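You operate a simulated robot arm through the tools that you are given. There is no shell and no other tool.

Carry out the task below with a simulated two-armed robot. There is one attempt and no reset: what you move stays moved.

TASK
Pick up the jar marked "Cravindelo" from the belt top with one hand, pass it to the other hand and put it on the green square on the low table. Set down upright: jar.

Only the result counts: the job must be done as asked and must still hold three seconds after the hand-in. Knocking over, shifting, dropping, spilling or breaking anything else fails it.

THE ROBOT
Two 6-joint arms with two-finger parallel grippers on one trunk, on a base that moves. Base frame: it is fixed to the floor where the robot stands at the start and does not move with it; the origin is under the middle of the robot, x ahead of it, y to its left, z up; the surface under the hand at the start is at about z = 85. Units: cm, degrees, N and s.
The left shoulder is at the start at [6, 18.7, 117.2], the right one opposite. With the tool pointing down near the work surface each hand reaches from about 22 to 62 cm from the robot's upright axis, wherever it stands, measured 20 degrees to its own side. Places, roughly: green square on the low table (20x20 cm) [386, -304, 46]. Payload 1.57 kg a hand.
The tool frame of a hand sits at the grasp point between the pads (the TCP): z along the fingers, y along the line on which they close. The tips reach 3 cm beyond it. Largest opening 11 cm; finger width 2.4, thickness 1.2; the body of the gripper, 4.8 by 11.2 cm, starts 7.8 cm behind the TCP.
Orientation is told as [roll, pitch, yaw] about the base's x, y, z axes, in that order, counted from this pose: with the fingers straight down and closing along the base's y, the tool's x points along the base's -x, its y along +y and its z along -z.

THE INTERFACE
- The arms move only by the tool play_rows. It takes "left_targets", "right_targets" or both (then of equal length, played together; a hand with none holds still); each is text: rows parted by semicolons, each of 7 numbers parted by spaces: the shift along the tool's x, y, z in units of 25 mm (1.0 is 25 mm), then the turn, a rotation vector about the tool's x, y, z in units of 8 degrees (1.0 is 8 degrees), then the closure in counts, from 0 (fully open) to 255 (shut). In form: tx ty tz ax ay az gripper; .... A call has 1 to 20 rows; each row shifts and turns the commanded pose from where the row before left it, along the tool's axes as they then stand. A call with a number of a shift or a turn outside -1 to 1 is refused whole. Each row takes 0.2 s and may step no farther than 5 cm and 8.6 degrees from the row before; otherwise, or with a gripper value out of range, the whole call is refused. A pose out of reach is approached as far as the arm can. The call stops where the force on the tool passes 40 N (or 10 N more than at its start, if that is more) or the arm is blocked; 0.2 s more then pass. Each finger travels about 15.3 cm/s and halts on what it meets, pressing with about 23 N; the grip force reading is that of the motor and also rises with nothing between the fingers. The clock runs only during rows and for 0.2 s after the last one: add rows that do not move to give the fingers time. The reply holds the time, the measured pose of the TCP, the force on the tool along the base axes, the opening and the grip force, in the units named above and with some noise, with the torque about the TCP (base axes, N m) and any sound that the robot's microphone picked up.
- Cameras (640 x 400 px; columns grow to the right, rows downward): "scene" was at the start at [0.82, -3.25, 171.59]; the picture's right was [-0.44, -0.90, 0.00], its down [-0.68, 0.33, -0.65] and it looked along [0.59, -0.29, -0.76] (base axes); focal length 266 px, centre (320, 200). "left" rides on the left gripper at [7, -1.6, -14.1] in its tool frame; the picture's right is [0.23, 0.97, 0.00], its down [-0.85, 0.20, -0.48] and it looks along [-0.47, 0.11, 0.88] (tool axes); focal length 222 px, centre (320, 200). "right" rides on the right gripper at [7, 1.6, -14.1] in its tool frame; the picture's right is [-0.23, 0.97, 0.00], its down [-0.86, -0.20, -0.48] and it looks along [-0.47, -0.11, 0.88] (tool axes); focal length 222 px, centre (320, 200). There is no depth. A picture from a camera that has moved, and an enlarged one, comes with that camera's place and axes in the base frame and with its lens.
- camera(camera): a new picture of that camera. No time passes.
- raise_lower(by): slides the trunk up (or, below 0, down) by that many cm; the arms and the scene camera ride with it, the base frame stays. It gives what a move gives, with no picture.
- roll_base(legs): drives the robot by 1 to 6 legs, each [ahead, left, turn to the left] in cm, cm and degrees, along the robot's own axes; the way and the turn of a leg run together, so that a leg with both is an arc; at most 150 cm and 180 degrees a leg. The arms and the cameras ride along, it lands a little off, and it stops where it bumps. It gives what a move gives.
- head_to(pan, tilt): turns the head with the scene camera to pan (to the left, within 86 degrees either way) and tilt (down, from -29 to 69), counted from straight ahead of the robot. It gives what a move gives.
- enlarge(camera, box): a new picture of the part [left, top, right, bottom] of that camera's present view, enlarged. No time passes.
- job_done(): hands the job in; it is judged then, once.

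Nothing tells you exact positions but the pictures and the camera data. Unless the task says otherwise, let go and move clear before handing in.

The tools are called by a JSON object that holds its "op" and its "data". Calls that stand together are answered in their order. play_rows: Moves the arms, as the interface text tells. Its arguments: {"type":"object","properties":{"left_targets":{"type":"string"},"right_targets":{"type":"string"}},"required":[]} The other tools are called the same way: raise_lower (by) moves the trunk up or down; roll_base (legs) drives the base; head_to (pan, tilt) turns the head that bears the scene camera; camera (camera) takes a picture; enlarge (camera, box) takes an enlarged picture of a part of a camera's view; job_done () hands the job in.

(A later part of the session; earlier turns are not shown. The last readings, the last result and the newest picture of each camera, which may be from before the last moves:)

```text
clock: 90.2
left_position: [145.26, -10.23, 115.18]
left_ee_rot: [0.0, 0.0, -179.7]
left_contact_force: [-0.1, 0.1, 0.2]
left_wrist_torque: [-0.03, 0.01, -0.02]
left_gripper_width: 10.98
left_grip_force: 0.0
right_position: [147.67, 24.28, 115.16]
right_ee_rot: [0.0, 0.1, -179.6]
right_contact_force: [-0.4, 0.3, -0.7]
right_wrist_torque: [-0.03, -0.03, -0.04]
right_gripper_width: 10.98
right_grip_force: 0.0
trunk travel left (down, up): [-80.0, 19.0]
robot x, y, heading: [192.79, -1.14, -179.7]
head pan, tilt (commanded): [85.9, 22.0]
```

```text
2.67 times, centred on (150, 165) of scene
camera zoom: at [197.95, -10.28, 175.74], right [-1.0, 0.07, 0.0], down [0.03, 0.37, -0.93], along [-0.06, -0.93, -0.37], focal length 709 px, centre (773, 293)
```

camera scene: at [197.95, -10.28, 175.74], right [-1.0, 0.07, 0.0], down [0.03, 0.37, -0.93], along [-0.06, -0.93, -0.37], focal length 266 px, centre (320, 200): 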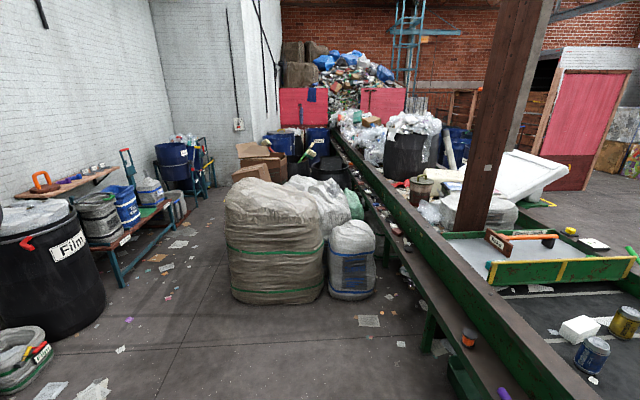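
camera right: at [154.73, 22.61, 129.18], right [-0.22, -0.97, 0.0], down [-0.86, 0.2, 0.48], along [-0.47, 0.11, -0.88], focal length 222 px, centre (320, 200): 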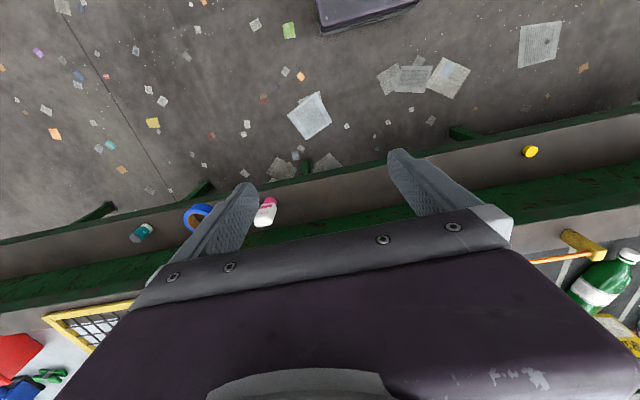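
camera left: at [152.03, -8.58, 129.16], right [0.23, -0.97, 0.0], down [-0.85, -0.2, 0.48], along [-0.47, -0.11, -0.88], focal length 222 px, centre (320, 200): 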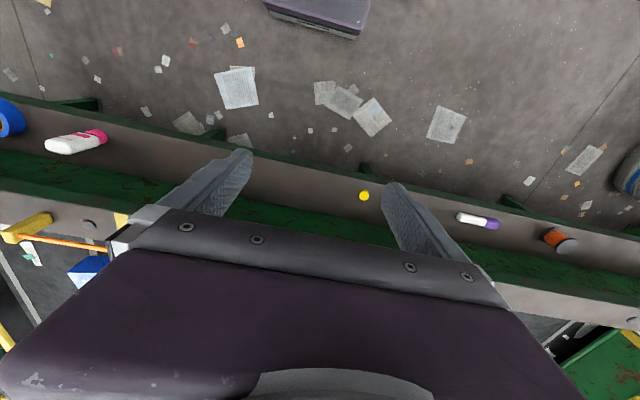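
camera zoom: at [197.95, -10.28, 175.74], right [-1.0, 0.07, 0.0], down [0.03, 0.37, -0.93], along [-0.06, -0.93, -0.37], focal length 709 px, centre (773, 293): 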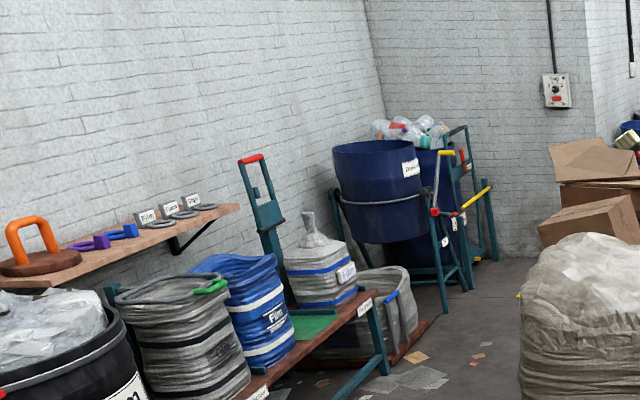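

The green square lies on the low bench at the wall, between a blue bale and a white/blue sack, with a free corridor in front. My plan is to pick with the left hand, hand over to the right, and place with the right. First I'll close in on the belt so the left shoulder lines up with the jar.

{"op": "roll_base", "data": {"legs": [[20, -20, 0]]}}

{"op": "head_to", "data": {"pan": 15, "tilt": 50}}

{"op": "camera", "data": {"camera": "scene"}}

{"op": "camera", "data": {"camera": "left"}}

```text
clock: 92.2
left_position: [125.38, 9.66, 115.2]
left_ee_rot: [0.0, 0.0, -179.7]
left_contact_force: [0.1, 0.9, 0.6]
left_wrist_torque: [0.02, 0.05, -0.01]
left_gripper_width: 11.02
left_grip_force: 0.0
right_position: [127.75, 43.95, 115.22]
right_ee_rot: [-0.1, 0.1, -179.6]
right_contact_force: [1.1, 0.5, 0.5]
right_wrist_torque: [0.03, 0.01, 0.06]
right_gripper_width: 10.99
right_grip_force: 0.1
trunk travel left (down, up): [-80.0, 19.0]
robot x, y, heading: [172.91, 18.65, -179.6]
head pan, tilt (commanded): [85.9, 22.0]
```

```text
clock: 93.6
left_position: [125.22, 9.63, 115.12]
left_ee_rot: [0.1, 0.0, -179.6]
left_contact_force: [-0.2, 0.3, 1.1]
left_wrist_torque: [0.0, -0.06, 0.02]
left_gripper_width: 10.99
left_grip_force: 0.2
right_position: [127.58, 44.19, 115.04]
right_ee_rot: [0.0, 0.2, -179.6]
right_contact_force: [-1.1, -0.3, 0.7]
right_wrist_torque: [0.0, -0.02, -0.01]
right_gripper_width: 10.99
right_grip_force: 0.1
trunk travel left (down, up): [-80.0, 19.0]
robot x, y, heading: [172.8, 18.73, -179.6]
head pan, tilt (commanded): [15.0, 50.0]
```

```text
taken
camera scene: at [171.14, 16.95, 171.51], right [-0.27, 0.96, 0.0], down [0.74, 0.2, -0.64], along [-0.62, -0.17, -0.77], focal length 266 px, centre (320, 200)
```

scene: 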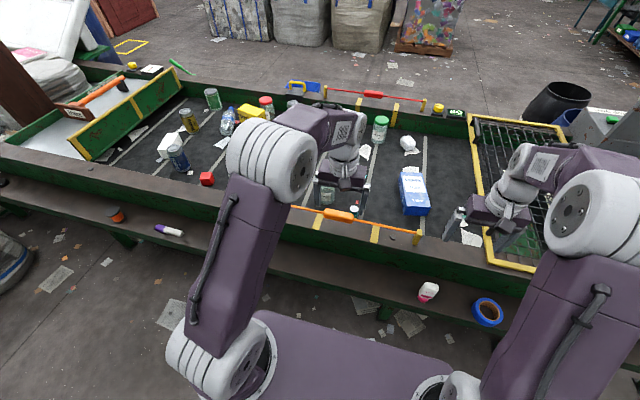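

```text
taken
camera left: at [132.04, 11.35, 129.16], right [0.23, -0.97, 0.0], down [-0.85, -0.2, 0.48], along [-0.47, -0.11, -0.88], focal length 222 px, centre (320, 200)
```

left: 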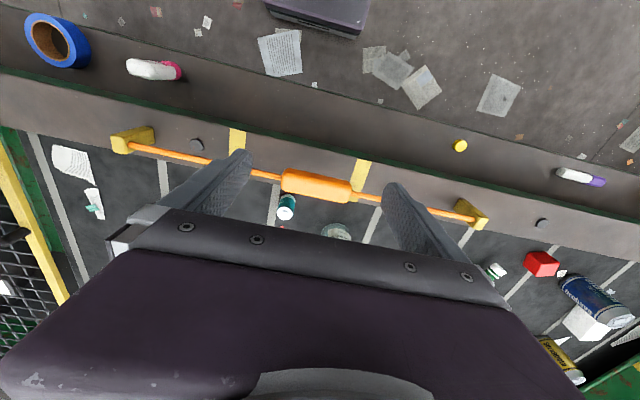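

The left hand is now over the rim, with the jar's lid just showing in its camera below the gripper. I'll enlarge that view to fix the jar's position.

{"op": "enlarge", "data": {"camera": "left", "box": [270, 170, 400, 250]}}

{"op": "enlarge", "data": {"camera": "scene", "box": [270, 150, 390, 225]}}

```text
4.92 times, centred on (335, 210) of left
camera zoom: at [132.04, 11.35, 129.16], right [0.23, -0.97, 0.0], down [-0.85, -0.2, 0.48], along [-0.47, -0.11, -0.88], focal length 1094 px, centre (246, 151)
```

zoom: 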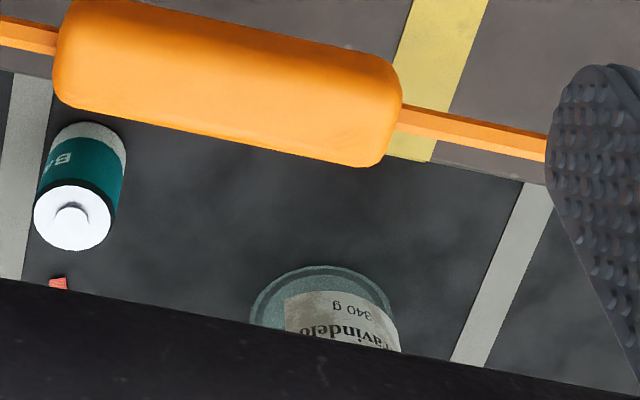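

```text
5.33 times, centred on (330, 188) of scene
camera zoom: at [171.14, 16.95, 171.51], right [-0.27, 0.96, 0.0], down [0.74, 0.2, -0.64], along [-0.62, -0.17, -0.77], focal length 1418 px, centre (267, 267)
```

zoom: 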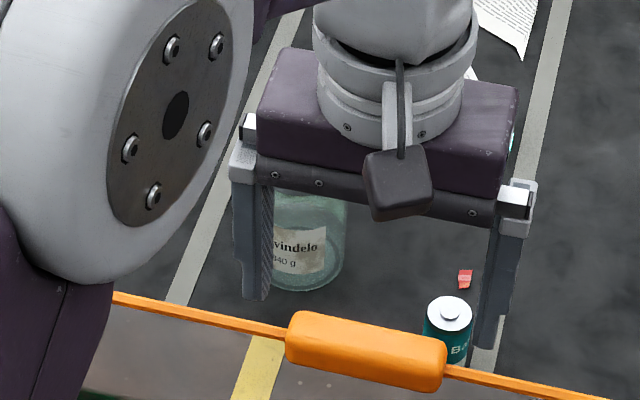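

The jar centre comes out at about [99.3, 0.1]. I'll move 12 cm nearer (the base front stays clear of the shelf at x≈131–135) and then extend the left hand over the jar.

{"op": "roll_base", "data": {"legs": [[12, 0, 0]]}}

{"op": "play_rows", "data": {"left_targets": "0 1 0 0 0 0 0; 0 1 0 0 0 0 0; 0 1 0 0 0 0 0; 0 0.8 0 0 0 0 0; 0 0 0 0 0 0 0"}}

{"op": "camera", "data": {"camera": "left"}}

{"op": "camera", "data": {"camera": "scene"}}

```text
clock: 94.8
left_position: [113.54, 9.74, 115.25]
left_ee_rot: [-0.1, -0.1, -179.7]
left_contact_force: [-0.2, 0.3, -0.3]
left_wrist_torque: [0.01, -0.01, 0.01]
left_gripper_width: 11.0
left_grip_force: 0.1
right_position: [116.02, 44.0, 115.25]
right_ee_rot: [0.0, 0.0, -179.6]
right_contact_force: [0.3, 1.0, 0.2]
right_wrist_torque: [0.0, 0.03, -0.03]
right_gripper_width: 11.02
right_grip_force: 0.1
trunk travel left (down, up): [-80.0, 19.0]
robot x, y, heading: [160.57, 18.8, -179.4]
head pan, tilt (commanded): [15.0, 50.0]
```

```text
clock: 96.0
left_position: [113.34, 0.36, 115.21]
left_ee_rot: [0.1, -0.1, -179.6]
left_contact_force: [-1.1, -0.1, -0.7]
left_wrist_torque: [-0.03, -0.01, 0.0]
left_gripper_width: 11.01
left_grip_force: 0.1
right_position: [115.82, 44.07, 115.06]
right_ee_rot: [0.0, 0.0, -179.6]
right_contact_force: [0.0, -1.2, 0.9]
right_wrist_torque: [-0.03, -0.01, -0.03]
right_gripper_width: 11.02
right_grip_force: 0.1
trunk travel left (down, up): [-80.0, 19.0]
robot x, y, heading: [160.63, 18.73, -179.8]
head pan, tilt (commanded): [15.0, 50.0]
```

```text
taken
camera left: at [120.2, 1.82, 129.17], right [0.23, -0.97, 0.0], down [-0.85, -0.2, 0.48], along [-0.47, -0.11, -0.88], focal length 222 px, centre (320, 200)
```

left: 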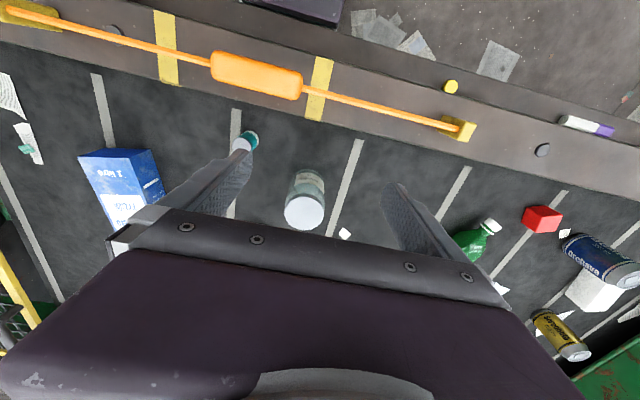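

```text
taken
camera scene: at [159.33, 16.9, 171.51], right [-0.26, 0.96, 0.0], down [0.74, 0.2, -0.64], along [-0.62, -0.17, -0.77], focal length 266 px, centre (320, 200)
```

scene: 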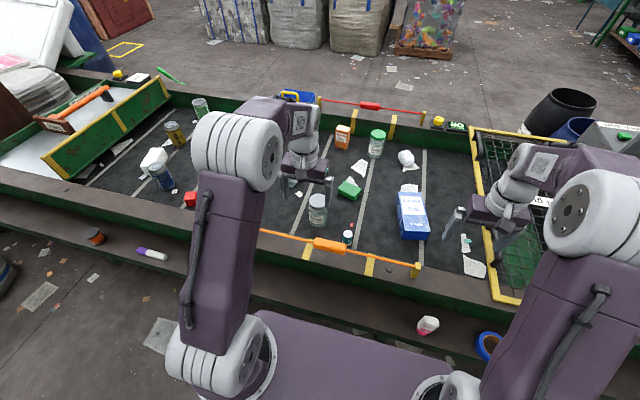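

The jar is now fully in the left wrist camera's view, just below and ahead of the fingers. I'll enlarge it to pin down the lid and base centres.

{"op": "enlarge", "data": {"camera": "left", "box": [256, 150, 352, 240]}}

{"op": "enlarge", "data": {"camera": "scene", "box": [270, 160, 380, 250]}}

```text
4.44 times, centred on (304, 195) of left
camera zoom: at [120.2, 1.82, 129.17], right [0.23, -0.97, 0.0], down [-0.85, -0.2, 0.48], along [-0.47, -0.11, -0.88], focal length 987 px, centre (391, 222)
```

zoom: 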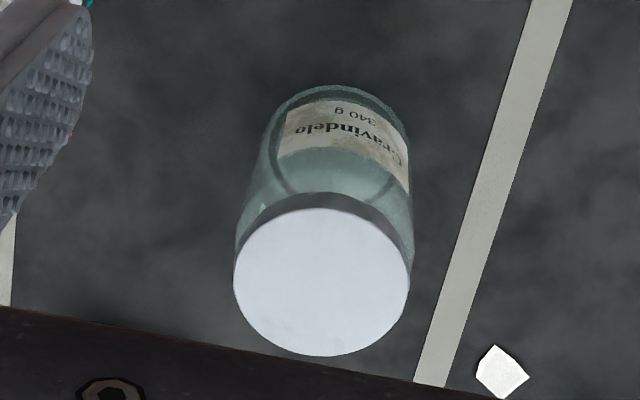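

```text
4.44 times, centred on (325, 205) of scene
camera zoom: at [159.33, 16.9, 171.51], right [-0.26, 0.96, 0.0], down [0.74, 0.2, -0.64], along [-0.62, -0.17, -0.77], focal length 1181 px, centre (298, 178)
```

zoom: 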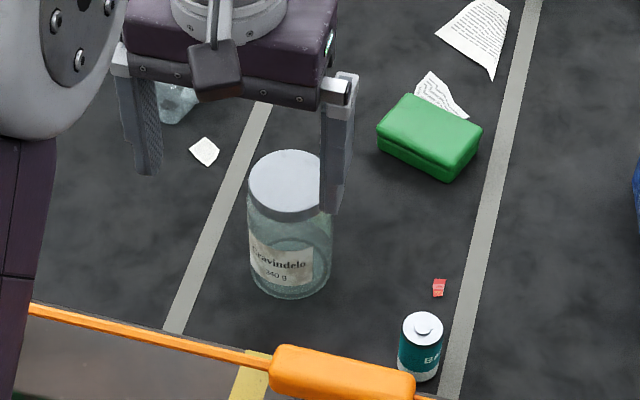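

The jar centre is at about [99.7, -0.25], its top at z≈96.5, and the body is about 7.4 cm wide. I'll tilt the left hand 15° forward and bring it above the jar at the same height.

{"op": "play_rows", "data": {"left_targets": "0 0 0 0 -0.9375 0 0; 0 0 0 0 -0.9375 0 0; -0.876 0.04 0.235 0 0 0 0; -0.876 0.04 0.235 0 0 0 0; -0.876 0.04 0.235 0 0 0 0; -0.876 0.04 0.235 0 0 0 0; -0.876 0.04 0.235 0 0 0 0; -0.876 0.04 0.235 0 0 0 0; 0 0 0 0 0 0 0"}}

{"op": "camera", "data": {"camera": "left"}}

{"op": "camera", "data": {"camera": "scene"}}

```text
clock: 98.0
left_position: [99.84, -0.64, 115.16]
left_ee_rot: [0.1, -15.0, -179.8]
left_contact_force: [-0.3, -0.6, -0.2]
left_wrist_torque: [0.02, 0.0, 0.02]
left_gripper_width: 11.0
left_grip_force: 0.0
right_position: [115.84, 44.05, 115.11]
right_ee_rot: [0.0, 0.0, -179.5]
right_contact_force: [0.3, -0.7, 1.0]
right_wrist_torque: [0.02, 0.0, 0.0]
right_gripper_width: 11.02
right_grip_force: 0.0
trunk travel left (down, up): [-80.0, 19.0]
robot x, y, heading: [161.05, 18.7, -179.9]
head pan, tilt (commanded): [15.0, 50.0]
```

```text
taken
camera left: at [110.04, 1.13, 126.89], right [0.23, -0.97, -0.06], down [-0.7, -0.2, 0.68], along [-0.68, -0.11, -0.73], focal length 222 px, centre (320, 200)
```

left: 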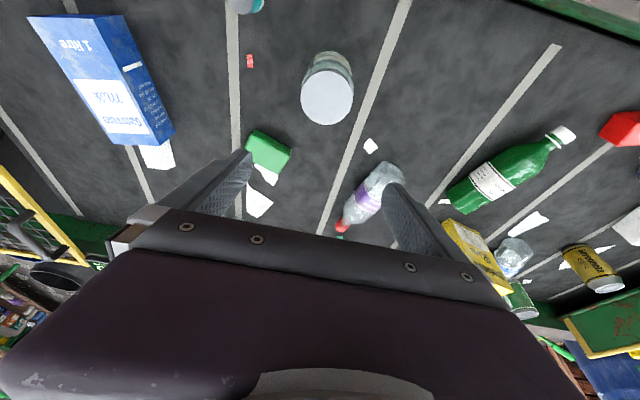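

```text
taken
camera scene: at [159.32, 16.87, 171.51], right [-0.26, 0.96, 0.0], down [0.74, 0.2, -0.64], along [-0.62, -0.17, -0.77], focal length 266 px, centre (320, 200)
```

scene: 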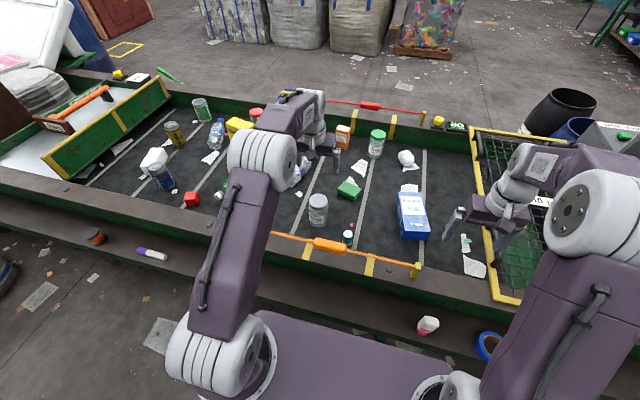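

The hand is directly above the jar, tilted 15°. I'll descend most of the way with open fingers and check that they straddle the jar.

{"op": "play_rows", "data": {"left_targets": "0.245 -0.1 0.914 0 0 0 0; 0.245 0 0.914 0 0 0 0; 0.245 0 0.914 0 0 0 0; 0.245 0 0.914 0 0 0 0; 0.245 0 0.914 0 0 0 0; 0.245 0 0.914 0 0 0 0; 0 0 0 0 0 0 0"}}

{"op": "camera", "data": {"camera": "left"}}

{"op": "enlarge", "data": {"camera": "scene", "box": [200, 110, 400, 260]}}

```text
clock: 99.6
left_position: [99.79, -0.33, 100.84]
left_ee_rot: [0.0, -14.9, -179.7]
left_contact_force: [0.3, -0.1, 0.1]
left_wrist_torque: [-0.04, -0.06, 0.03]
left_gripper_width: 11.03
left_grip_force: 0.0
right_position: [115.92, 44.1, 115.09]
right_ee_rot: [0.0, 0.0, -179.6]
right_contact_force: [-0.5, -0.3, -0.3]
right_wrist_torque: [-0.04, 0.01, 0.01]
right_gripper_width: 11.02
right_grip_force: 0.0
trunk travel left (down, up): [-80.0, 19.0]
robot x, y, heading: [160.99, 18.71, -179.8]
head pan, tilt (commanded): [15.0, 50.0]
```

```text
taken
camera left: at [110.08, 1.41, 112.62], right [0.23, -0.97, -0.06], down [-0.7, -0.2, 0.68], along [-0.68, -0.11, -0.73], focal length 222 px, centre (320, 200)
```

left: 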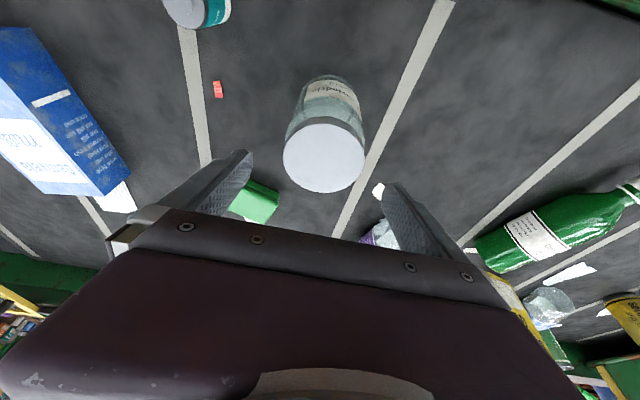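

```text
2.67 times, centred on (300, 185) of scene
camera zoom: at [159.31, 16.87, 171.51], right [-0.26, 0.96, 0.0], down [0.74, 0.2, -0.64], along [-0.62, -0.17, -0.77], focal length 709 px, centre (373, 240)
```

zoom: 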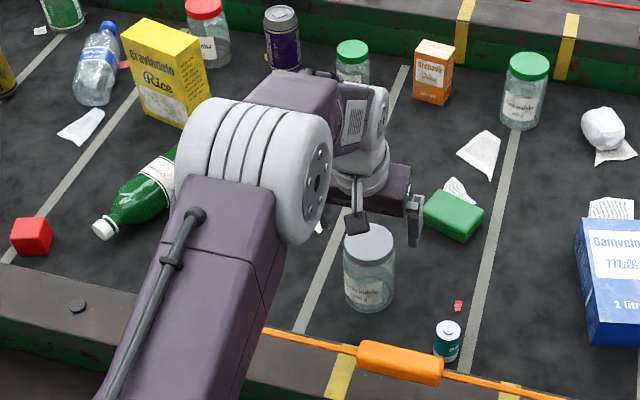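

The lid is exactly where expected under the TCP, and the fingers clear it on both sides. I'll finish the descent to z≈91.5 and close.

{"op": "play_rows", "data": {"left_targets": "0.242 0 0.902 0 0 0 0; 0.242 0 0.902 0 0 0 0; 0.242 0 0.902 0 0 0 0; 0.242 0 0.902 0 0 0 0; 0 0 0 0 0 0 0"}}

{"op": "camera", "data": {"camera": "left"}}

{"op": "enlarge", "data": {"camera": "scene", "box": [250, 130, 400, 260]}}

```text
clock: 100.8
left_position: [99.69, -0.35, 91.64]
left_ee_rot: [0.1, -15.2, -179.6]
left_contact_force: [0.1, -0.2, -0.4]
left_wrist_torque: [0.05, 0.04, 0.0]
left_gripper_width: 11.0
left_grip_force: 0.0
right_position: [115.83, 44.03, 115.05]
right_ee_rot: [0.1, 0.1, -179.5]
right_contact_force: [0.0, -0.4, 1.3]
right_wrist_torque: [0.02, -0.01, 0.01]
right_gripper_width: 11.0
right_grip_force: 0.1
trunk travel left (down, up): [-80.0, 19.0]
robot x, y, heading: [160.83, 18.87, -179.8]
head pan, tilt (commanded): [15.0, 50.0]
```

```text
taken
camera left: at [110.04, 1.37, 103.31], right [0.23, -0.97, -0.06], down [-0.7, -0.2, 0.68], along [-0.68, -0.11, -0.73], focal length 222 px, centre (320, 200)
```

left: 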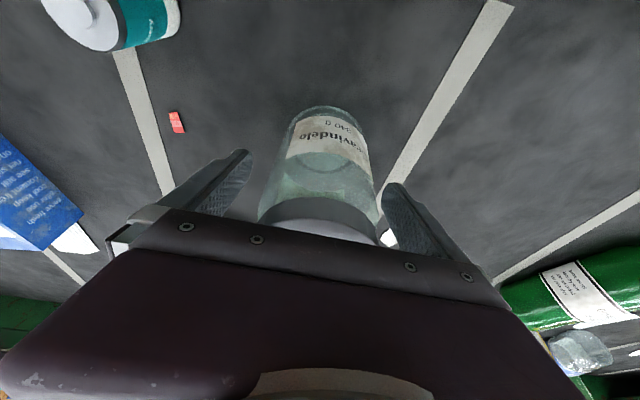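

```text
3.08 times, centred on (325, 195) of scene
camera zoom: at [159.32, 16.87, 171.51], right [-0.26, 0.96, 0.0], down [0.74, 0.2, -0.64], along [-0.62, -0.17, -0.77], focal length 818 px, centre (305, 215)
```

zoom: 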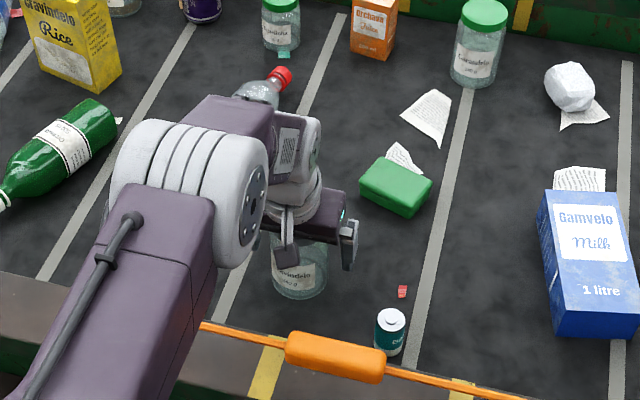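

The fingers straddle the jar evenly at mid-height. I'll close the left hand now.

{"op": "play_rows", "data": {"left_targets": "0 0 0 0 0 0 60; 0 0 0 0 0 0 90; 0 0 0 0 0 0 140; 0 0 0 0 0 0 200; 0 0 0 0 0 0 200; 0 0 0 0 0 0 200"}}

{"op": "camera", "data": {"camera": "left"}}

```text
clock: 102.2
left_position: [99.89, -0.24, 91.59]
left_ee_rot: [0.1, -15.1, -179.6]
left_contact_force: [0.4, 1.1, 1.4]
left_wrist_torque: [0.25, -0.13, 0.02]
left_gripper_width: 7.32
left_grip_force: 22.7
right_position: [115.79, 44.11, 115.15]
right_ee_rot: [0.0, 0.0, -179.6]
right_contact_force: [0.6, 0.3, 0.2]
right_wrist_torque: [-0.02, 0.01, 0.01]
right_gripper_width: 10.98
right_grip_force: 0.1
trunk travel left (down, up): [-80.0, 19.0]
robot x, y, heading: [160.88, 18.47, -179.7]
head pan, tilt (commanded): [15.0, 50.0]
```

```text
taken
camera left: at [110.04, 1.39, 103.33], right [0.23, -0.97, -0.06], down [-0.7, -0.2, 0.68], along [-0.68, -0.11, -0.73], focal length 222 px, centre (320, 200)
```

left: 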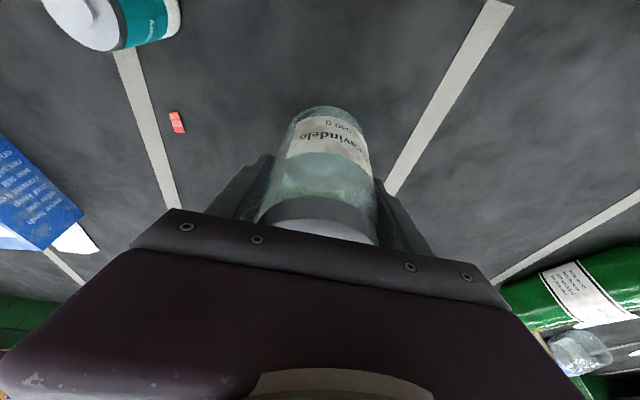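

The jar is held (7.3 cm, 22.7 N). I'll lift it straight up well above the orange bar.

{"op": "play_rows", "data": {"left_targets": "-0.06 0 -0.22 0 0 0 200; -0.12 0 -0.44 0 0 0 200; -0.238 0 -0.889 0 0 0 200; -0.238 0 -0.889 0 0 0 200; 0 0 0 0 0 0 200"}}

{"op": "camera", "data": {"camera": "left"}}

```text
clock: 103.4
left_position: [99.78, -0.31, 97.93]
left_ee_rot: [0.0, -15.0, -179.7]
left_contact_force: [-0.2, -0.7, -1.7]
left_wrist_torque: [-0.02, -0.01, 0.03]
left_gripper_width: 7.3
left_grip_force: 23.2
right_position: [115.67, 44.11, 115.11]
right_ee_rot: [0.0, 0.1, -179.5]
right_contact_force: [-0.5, 0.1, 0.3]
right_wrist_torque: [-0.02, 0.01, 0.0]
right_gripper_width: 11.01
right_grip_force: 0.0
trunk travel left (down, up): [-80.0, 19.0]
robot x, y, heading: [161.02, 19.09, -179.4]
head pan, tilt (commanded): [15.0, 50.0]
```

```text
taken
camera left: at [110.01, 1.39, 109.58], right [0.23, -0.97, -0.06], down [-0.7, -0.2, 0.68], along [-0.68, -0.11, -0.73], focal length 222 px, centre (320, 200)
```

left: 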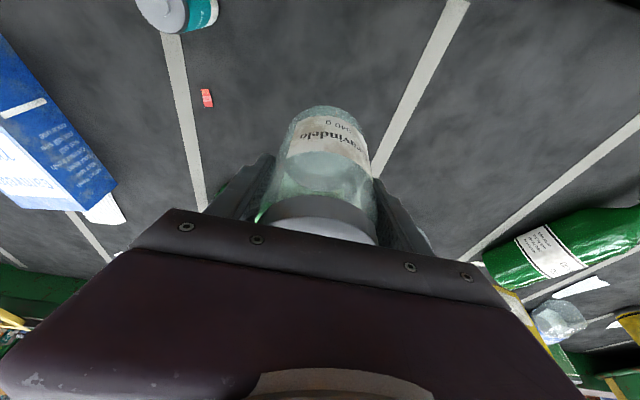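

The jar came up cleanly with the hand. I'll raise it further and then back the base away from the belt for the handover.

{"op": "play_rows", "data": {"left_targets": "-0.238 0 -0.889 0 0 0 200; -0.238 0 -0.889 0 0 0 200; -0.238 0 -0.889 0 0 0 200; -0.238 0 -0.889 0 0 0 200; -0.238 0 -0.889 0 0 0 200; -0.238 0 -0.889 0 0 0 200; -0.238 0 -0.889 0 0 0 200; -0.238 0 -0.889 0 0 0 200; 0 0 0 0 0 0 200"}}

{"op": "camera", "data": {"camera": "scene"}}

```text
clock: 105.4
left_position: [99.64, -0.27, 116.23]
left_ee_rot: [0.0, -14.9, -179.7]
left_contact_force: [-0.3, 0.0, -1.9]
left_wrist_torque: [0.03, 0.03, 0.06]
left_gripper_width: 7.31
left_grip_force: 22.7
right_position: [115.87, 44.03, 115.0]
right_ee_rot: [0.0, 0.2, -179.6]
right_contact_force: [-0.1, -0.5, 0.3]
right_wrist_torque: [0.01, -0.01, -0.02]
right_gripper_width: 10.99
right_grip_force: 0.1
trunk travel left (down, up): [-80.0, 19.0]
robot x, y, heading: [161.34, 18.46, -179.8]
head pan, tilt (commanded): [15.0, 50.0]
```

```text
taken
camera scene: at [159.22, 16.84, 171.5], right [-0.26, 0.96, 0.0], down [0.74, 0.2, -0.64], along [-0.62, -0.17, -0.77], focal length 266 px, centre (320, 200)
```

scene: 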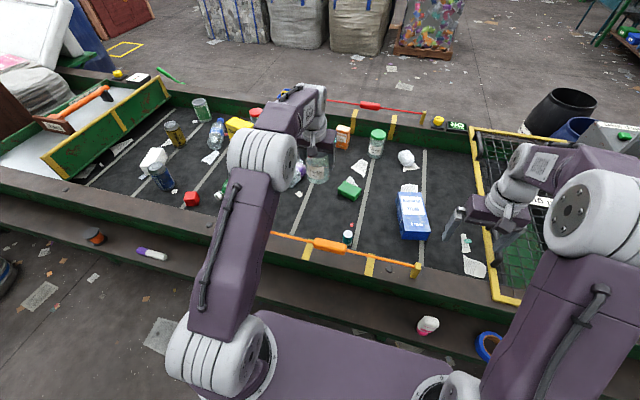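

The jar hangs well clear of everything. I'll back up 55 cm into the open corridor.

{"op": "roll_base", "data": {"legs": [[-55, 0, 0]]}}

{"op": "head_to", "data": {"pan": 0, "tilt": 50}}

{"op": "camera", "data": {"camera": "scene"}}

```text
clock: 108.6
left_position: [155.31, -0.03, 116.23]
left_ee_rot: [0.1, -15.1, -179.4]
left_contact_force: [-0.1, 0.7, -1.8]
left_wrist_torque: [0.01, 0.0, -0.02]
left_gripper_width: 7.26
left_grip_force: 23.2
right_position: [171.17, 44.34, 115.15]
right_ee_rot: [0.0, 0.1, -179.3]
right_contact_force: [0.0, 0.1, 0.9]
right_wrist_torque: [-0.01, -0.02, -0.02]
right_gripper_width: 11.01
right_grip_force: 0.0
trunk travel left (down, up): [-80.0, 19.0]
robot x, y, heading: [216.48, 19.35, -179.4]
head pan, tilt (commanded): [15.0, 50.0]
```

```text
clock: 109.4
left_position: [155.29, -0.1, 116.38]
left_ee_rot: [0.2, -15.1, -179.3]
left_contact_force: [0.7, -1.4, -1.9]
left_wrist_torque: [-0.02, 0.01, -0.02]
left_gripper_width: 7.25
left_grip_force: 22.8
right_position: [171.36, 44.19, 115.05]
right_ee_rot: [-0.1, 0.0, -179.4]
right_contact_force: [-0.2, -0.6, 0.0]
right_wrist_torque: [0.0, 0.02, 0.01]
right_gripper_width: 11.0
right_grip_force: 0.0
trunk travel left (down, up): [-80.0, 19.0]
robot x, y, heading: [216.32, 18.8, -179.7]
head pan, tilt (commanded): [0.0, 50.0]
```

```text
taken
camera scene: at [214.63, 19.26, 171.51], right [-0.01, 1.0, 0.0], down [0.77, 0.01, -0.64], along [-0.64, -0.01, -0.77], focal length 266 px, centre (320, 200)
```

scene: 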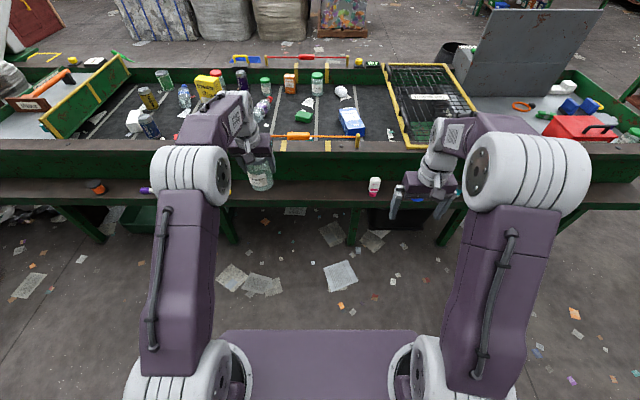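

The jar is held upright about 110–121 cm high over open floor. For the handover I'll turn the right hand by 90° so it can come in from the right with its fingers fore and aft of the jar, across the left fingers.

{"op": "play_rows", "data": {"right_targets": "0 0 0 0 0 -0.9375 0; 0 0 0 0 0 -0.9375 0; 0 0 0 0 0 -0.9375 0; 0 0 0 0 0 -0.9375 0; 0 0 0 0 0 -0.9375 0; 0 0 0 0 0 -0.9375 0; 0 0 0 0 0 -0.9375 0; 0 0 0 0 0 -0.9375 0; 0 0 0 0 0 -0.9375 0; 0 0 0 0 0 -0.9375 0; 0 0 0 0 0 -0.9375 0; 0 0 0 0 0 -0.9375 0; 0 0 0 0 0 0 0"}}

{"op": "camera", "data": {"camera": "scene"}}

```text
clock: 112.2
left_position: [155.43, -0.11, 116.38]
left_ee_rot: [0.0, -15.0, -179.4]
left_contact_force: [0.5, 0.7, -0.8]
left_wrist_torque: [0.0, 0.0, -0.03]
left_gripper_width: 7.23
left_grip_force: 23.3
right_position: [171.26, 44.33, 115.17]
right_ee_rot: [0.1, 0.0, -89.3]
right_contact_force: [0.1, 0.3, 0.6]
right_wrist_torque: [-0.02, -0.01, -0.03]
right_gripper_width: 11.01
right_grip_force: 0.0
trunk travel left (down, up): [-80.0, 19.0]
robot x, y, heading: [216.5, 19.23, -179.4]
head pan, tilt (commanded): [0.0, 50.0]
```

```text
taken
camera scene: at [214.56, 19.26, 171.51], right [-0.01, 1.0, 0.0], down [0.77, 0.01, -0.64], along [-0.64, -0.01, -0.77], focal length 266 px, centre (320, 200)
```

scene: 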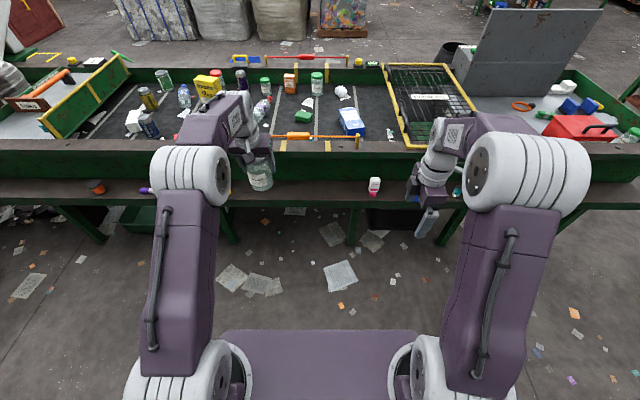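

The right hand turned as wanted. Now I'll shift it inward 10 cm and tilt it so its fingers point left at about 30° below level.

{"op": "play_rows", "data": {"right_targets": "-1 0 0 0 0 0 0; -1 0 0 0 0 0 0; -1 0 0 0 0 0 0; -1 0 0 0 0 0 0; 0 0 0 0 -0.9375 0 0; 0 0 0 0 -0.9375 0 0; 0 0 0 0 -0.9375 0 0; 0 0 0 0 -0.9375 0 0; 0 0 0 0 -0.9375 0 0; 0 0 0 0 -0.9375 0 0; 0 0 0 0 -0.9375 0 0; 0 0 0 0 -0.9375 0 0; 0 0 0 0 0 0 0"}}

{"op": "camera", "data": {"camera": "scene"}}

```text
clock: 115.0
left_position: [155.28, -0.21, 116.34]
left_ee_rot: [0.0, -15.1, -179.3]
left_contact_force: [0.4, -0.9, -1.3]
left_wrist_torque: [0.01, -0.02, 0.01]
left_gripper_width: 7.2
left_grip_force: 22.9
right_position: [171.36, 34.23, 115.11]
right_ee_rot: [0.1, -60.1, -89.5]
right_contact_force: [0.6, 0.3, 0.3]
right_wrist_torque: [0.02, -0.02, 0.01]
right_gripper_width: 11.0
right_grip_force: 0.0
trunk travel left (down, up): [-80.0, 19.0]
robot x, y, heading: [216.4, 19.09, -179.3]
head pan, tilt (commanded): [0.0, 50.0]
```

```text
taken
camera scene: at [214.59, 19.2, 171.51], right [-0.01, 1.0, 0.0], down [0.77, 0.01, -0.64], along [-0.64, -0.01, -0.77], focal length 266 px, centre (320, 200)
```

scene: 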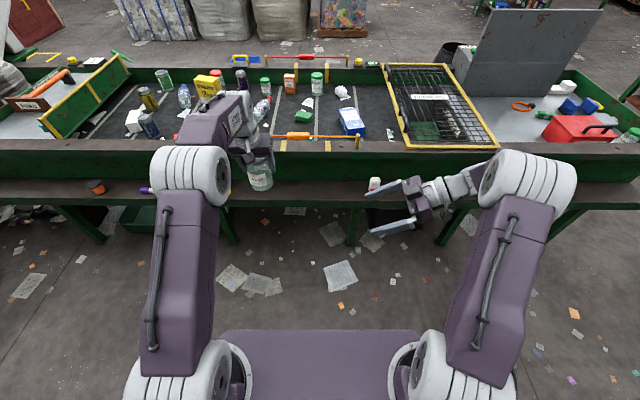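

The right hand is now pointing left as wanted. The left grip width has crept from 7.32 to 7.20, so I'll check whether the jar is slipping.

{"op": "camera", "data": {"camera": "left"}}

{"op": "enlarge", "data": {"camera": "scene", "box": [200, 110, 300, 200]}}

{"op": "camera", "data": {"camera": "right"}}

```text
taken
camera left: at [165.62, 1.53, 127.98], right [0.23, -0.97, -0.06], down [-0.7, -0.21, 0.68], along [-0.68, -0.12, -0.73], focal length 222 px, centre (320, 200)
```

left: 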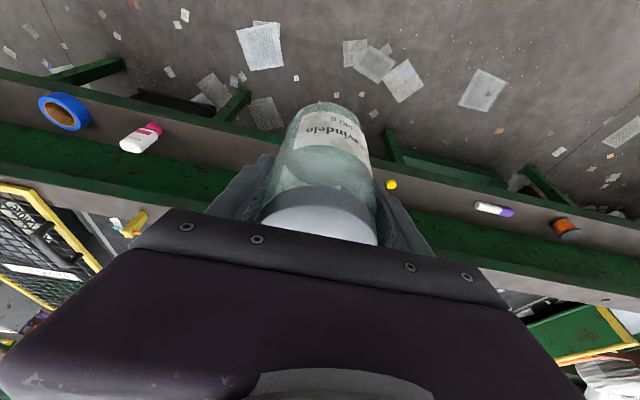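

```text
4.44 times, centred on (250, 155) of scene
camera zoom: at [214.59, 19.2, 171.51], right [-0.01, 1.0, 0.0], down [0.77, 0.01, -0.64], along [-0.64, -0.01, -0.77], focal length 1181 px, centre (631, 400)
```

zoom: 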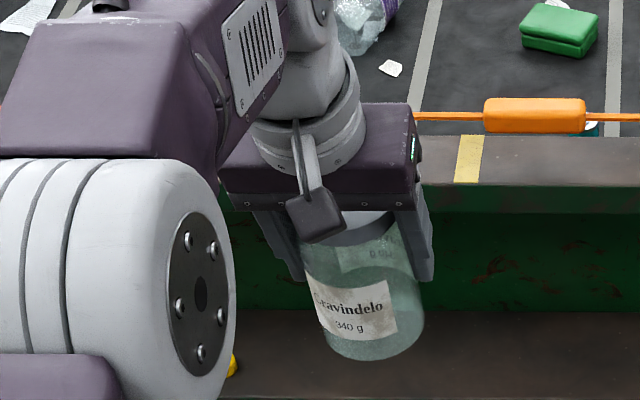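

```text
taken
camera right: at [172.94, 50.01, 116.06], right [0.97, -0.1, 0.2], down [-0.2, -0.01, 0.98], along [-0.1, -0.99, -0.03], focal length 222 px, centre (320, 200)
```

right: 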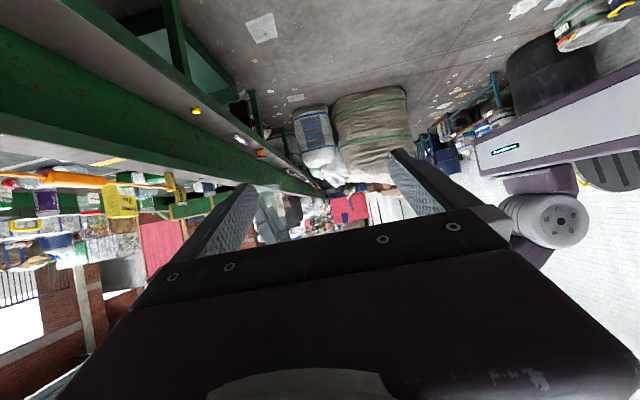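

The jar has crept down only about 0.6 cm, so I'll do the handover soon. I'll bring the left hand with the jar to the meeting point in front of the right hand.

{"op": "play_rows", "data": {"left_targets": "0.622 -0.688 -0.167 0 0 0 230; 0.622 -0.688 -0.167 0 0 0 230; 0.622 -0.688 -0.167 0 0 0 230; 0.622 -0.688 -0.167 0 0 0 230; 0.622 -0.688 -0.167 0 0 0 230; 0.622 -0.688 -0.167 0 0 0 230; 0.622 -0.688 -0.167 0 0 0 230; 0.622 -0.688 -0.167 0 0 0 230; 0.622 -0.688 -0.167 0 0 0 230; 0.622 -0.688 -0.167 0 0 0 230; 0 0 0 0 0 0 230"}}

{"op": "camera", "data": {"camera": "scene"}}

{"op": "camera", "data": {"camera": "right"}}

{"op": "camera", "data": {"camera": "left"}}

```text
clock: 117.4
left_position: [171.34, 17.14, 116.3]
left_ee_rot: [-0.1, -14.9, -179.3]
left_contact_force: [0.1, 0.0, -1.6]
left_wrist_torque: [0.01, -0.02, 0.0]
left_gripper_width: 7.25
left_grip_force: 23.1
right_position: [171.47, 34.27, 115.04]
right_ee_rot: [0.1, -60.0, -89.7]
right_contact_force: [0.0, -0.8, 0.1]
right_wrist_torque: [0.01, 0.04, 0.02]
right_gripper_width: 11.02
right_grip_force: 0.1
trunk travel left (down, up): [-80.0, 19.0]
robot x, y, heading: [216.63, 19.04, -179.2]
head pan, tilt (commanded): [0.0, 50.0]
```

```text
taken
camera scene: at [214.54, 19.24, 171.51], right [-0.01, 1.0, 0.0], down [0.77, 0.01, -0.64], along [-0.64, -0.01, -0.77], focal length 266 px, centre (320, 200)
```

scene: 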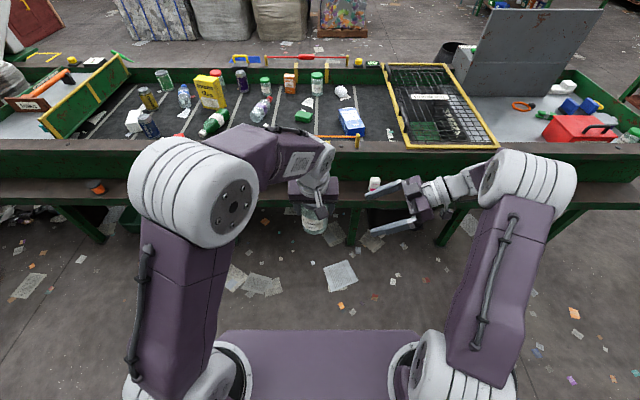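

```text
taken
camera right: at [172.91, 50.03, 116.06], right [0.97, -0.1, 0.2], down [-0.2, -0.02, 0.98], along [-0.1, -0.99, -0.04], focal length 222 px, centre (320, 200)
```

right: 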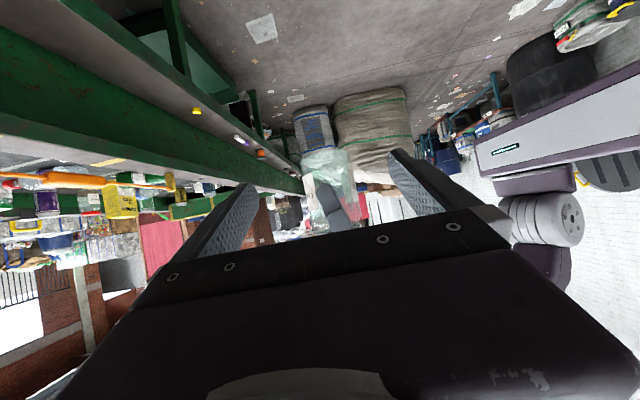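

```text
taken
camera left: at [181.57, 18.88, 127.95], right [0.23, -0.97, -0.06], down [-0.7, -0.21, 0.68], along [-0.68, -0.12, -0.73], focal length 222 px, centre (320, 200)
```

left: 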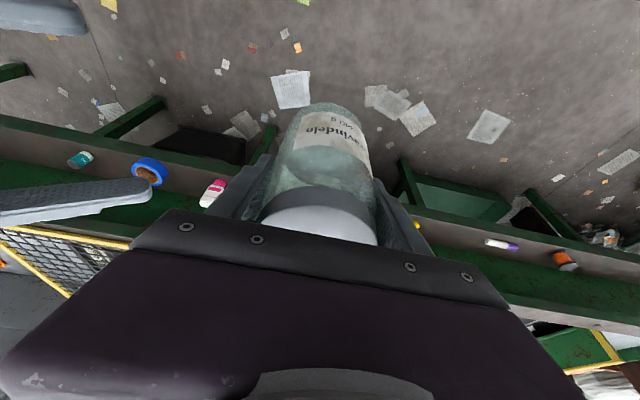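

Both hands are lined up, with the jar in the right camera's view between its open fingers. I'll enlarge it to check the jar's height and alignment.

{"op": "enlarge", "data": {"camera": "right", "box": [270, 130, 400, 240]}}

{"op": "enlarge", "data": {"camera": "scene", "box": [260, 140, 440, 260]}}

```text
3.64 times, centred on (335, 185) of right
camera zoom: at [172.91, 50.03, 116.06], right [0.97, -0.1, 0.2], down [-0.2, -0.02, 0.98], along [-0.1, -0.99, -0.04], focal length 808 px, centre (266, 254)
```

zoom: 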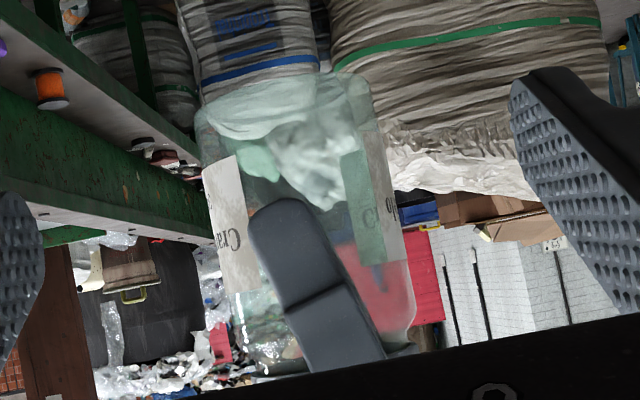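

```text
3.33 times, centred on (350, 200) of scene
camera zoom: at [214.54, 19.24, 171.51], right [-0.01, 1.0, 0.0], down [0.77, 0.01, -0.64], along [-0.64, -0.01, -0.77], focal length 886 px, centre (220, 200)
```

zoom: 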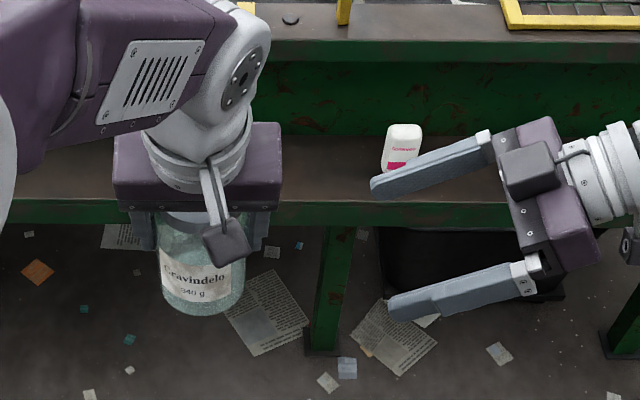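

The jar bottom is at z≈109.0 and its axis at x≈171.5. I'll move the right hand in horizontally most of the way, open, aiming at the jar's lower body, and then check.

{"op": "play_rows", "data": {"right_targets": "-0.362 0.02 0.7305 0 0 0 0; -0.362 0.02 0.7305 0 0 0 0; -0.362 0 0.7305 0 0 0 0; -0.362 0 0.7305 0 0 0 0; -0.362 0 0.7305 0 0 0 0; 0 0 0 0 0 0 0"}}

{"op": "camera", "data": {"camera": "right"}}

{"op": "enlarge", "data": {"camera": "scene", "box": [240, 130, 440, 260]}}

{"op": "camera", "data": {"camera": "left"}}

```text
clock: 118.8
left_position: [171.32, 17.28, 116.29]
left_ee_rot: [0.1, -15.1, -179.4]
left_contact_force: [-0.2, -0.2, -1.4]
left_wrist_torque: [-0.02, 0.01, 0.01]
left_gripper_width: 7.26
left_grip_force: 23.4
right_position: [171.57, 24.27, 114.46]
right_ee_rot: [0.1, -60.0, -89.5]
right_contact_force: [-0.5, 0.0, 0.0]
right_wrist_torque: [0.0, 0.0, 0.0]
right_gripper_width: 11.03
right_grip_force: 0.1
trunk travel left (down, up): [-80.0, 19.0]
robot x, y, heading: [217.32, 19.24, -179.3]
head pan, tilt (commanded): [0.0, 50.0]
```

```text
taken
camera right: at [173.16, 39.89, 115.39], right [0.97, -0.1, 0.2], down [-0.2, -0.02, 0.98], along [-0.1, -0.99, -0.04], focal length 222 px, centre (320, 200)
```

right: 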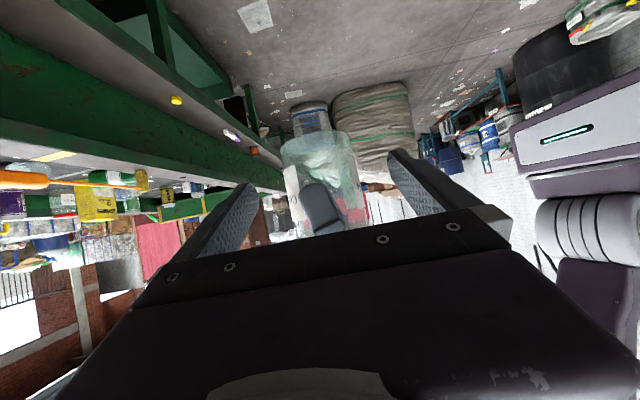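

```text
3.08 times, centred on (340, 195) of scene
camera zoom: at [214.58, 19.34, 171.51], right [-0.01, 1.0, 0.0], down [0.77, 0.01, -0.64], along [-0.64, -0.01, -0.77], focal length 818 px, centre (258, 215)
```

zoom: 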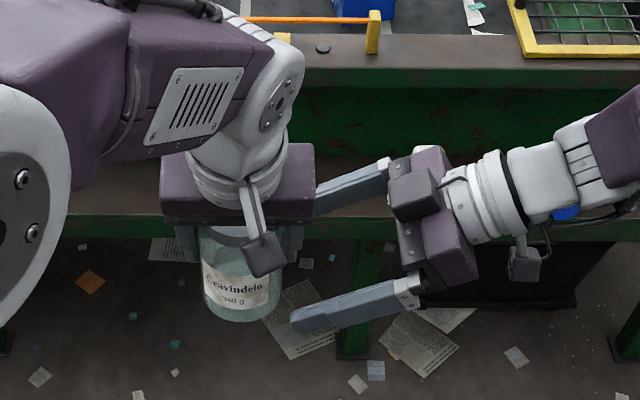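

```text
taken
camera left: at [181.57, 18.93, 127.95], right [0.23, -0.97, -0.06], down [-0.7, -0.21, 0.68], along [-0.68, -0.12, -0.73], focal length 222 px, centre (320, 200)
```

left: 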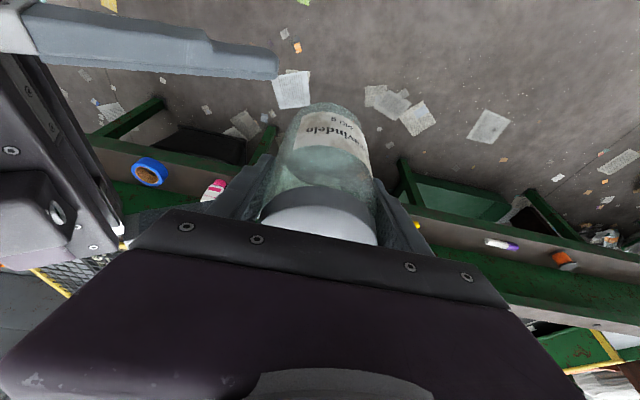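

There is a small box on the upper side of the right gripper that might come near the left gripper. I'll look at it more closely before closing in.

{"op": "enlarge", "data": {"camera": "scene", "box": [280, 160, 420, 245]}}

{"op": "enlarge", "data": {"camera": "left", "box": [0, 0, 300, 270]}}

```text
4.57 times, centred on (350, 202) of scene
camera zoom: at [214.58, 19.34, 171.51], right [-0.01, 1.0, 0.0], down [0.77, 0.01, -0.64], along [-0.64, -0.01, -0.77], focal length 1215 px, centre (183, 189)
```

zoom: 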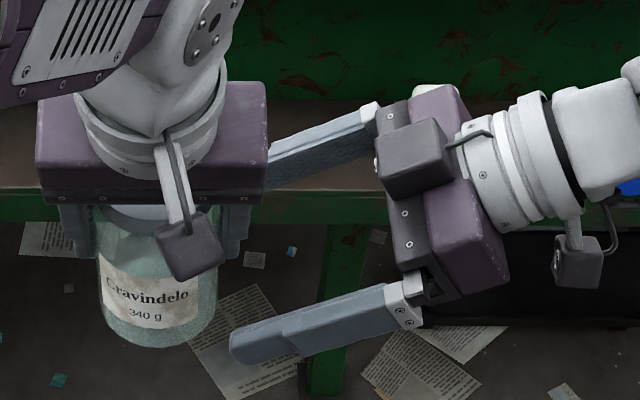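

```text
1.48 times, centred on (150, 135) of left
camera zoom: at [181.57, 18.93, 127.95], right [0.23, -0.97, -0.06], down [-0.7, -0.21, 0.68], along [-0.68, -0.12, -0.73], focal length 329 px, centre (572, 296)
```

zoom: 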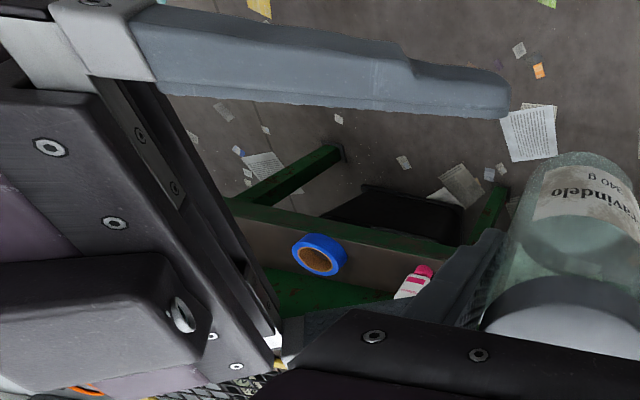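

The box sits on the upper side of the right gripper, so I'll flatten that hand to about 20° to keep it clear of the left gripper. Then I'll move in with the TCP slightly short of the jar's axis.

{"op": "play_rows", "data": {"right_targets": "0 0 0 0 -0.625 0 0; 0 0 0 0 -0.625 0 0; -0.138 0 0.755 0 0 0 0; -0.138 0 0.755 0 0 0 0; -0.138 0 0.755 0 0 0 0; 0 0 0 0 0 0 0"}}

{"op": "camera", "data": {"camera": "right"}}

{"op": "enlarge", "data": {"camera": "scene", "box": [270, 150, 420, 245]}}

{"op": "camera", "data": {"camera": "left"}}

```text
clock: 120.2
left_position: [171.33, 17.22, 116.25]
left_ee_rot: [0.1, -15.0, -179.5]
left_contact_force: [-0.8, 0.0, -2.3]
left_wrist_torque: [-0.01, 0.02, -0.01]
left_gripper_width: 7.22
left_grip_force: 23.2
right_position: [171.64, 18.51, 113.42]
right_ee_rot: [0.1, -69.9, -89.6]
right_contact_force: [0.0, -0.5, 0.1]
right_wrist_torque: [-0.01, 0.02, -0.02]
right_gripper_width: 11.02
right_grip_force: 0.1
trunk travel left (down, up): [-80.0, 19.0]
robot x, y, heading: [216.41, 18.97, -179.6]
head pan, tilt (commanded): [0.0, 50.0]
```

```text
taken
camera right: at [173.2, 34.17, 111.72], right [0.97, -0.07, 0.21], down [-0.2, 0.15, 0.97], along [-0.1, -0.99, 0.14], focal length 222 px, centre (320, 200)
```

right: 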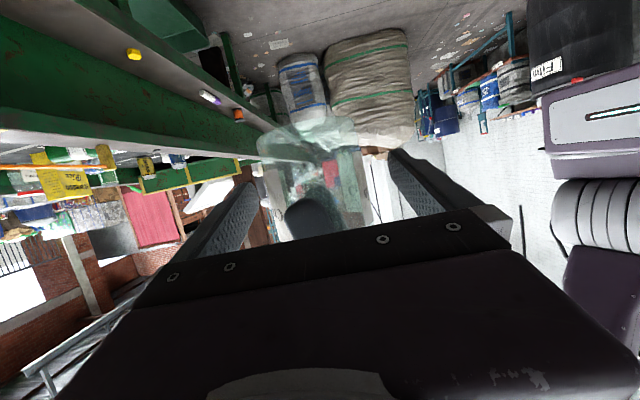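

```text
4.21 times, centred on (345, 198) of scene
camera zoom: at [214.6, 19.28, 171.51], right [-0.01, 1.0, 0.0], down [0.77, 0.01, -0.64], along [-0.64, -0.01, -0.77], focal length 1119 px, centre (215, 210)
```

zoom: 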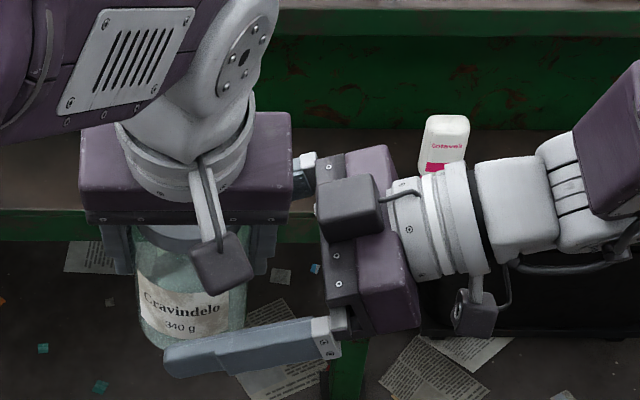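

```text
taken
camera left: at [181.59, 18.89, 127.96], right [0.23, -0.97, -0.06], down [-0.7, -0.21, 0.68], along [-0.68, -0.12, -0.73], focal length 222 px, centre (320, 200)
```

left: 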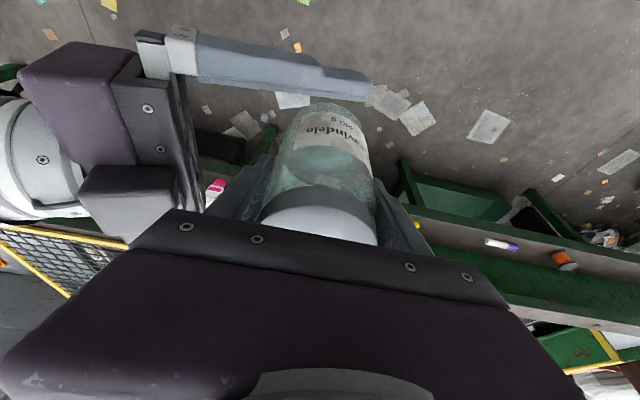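

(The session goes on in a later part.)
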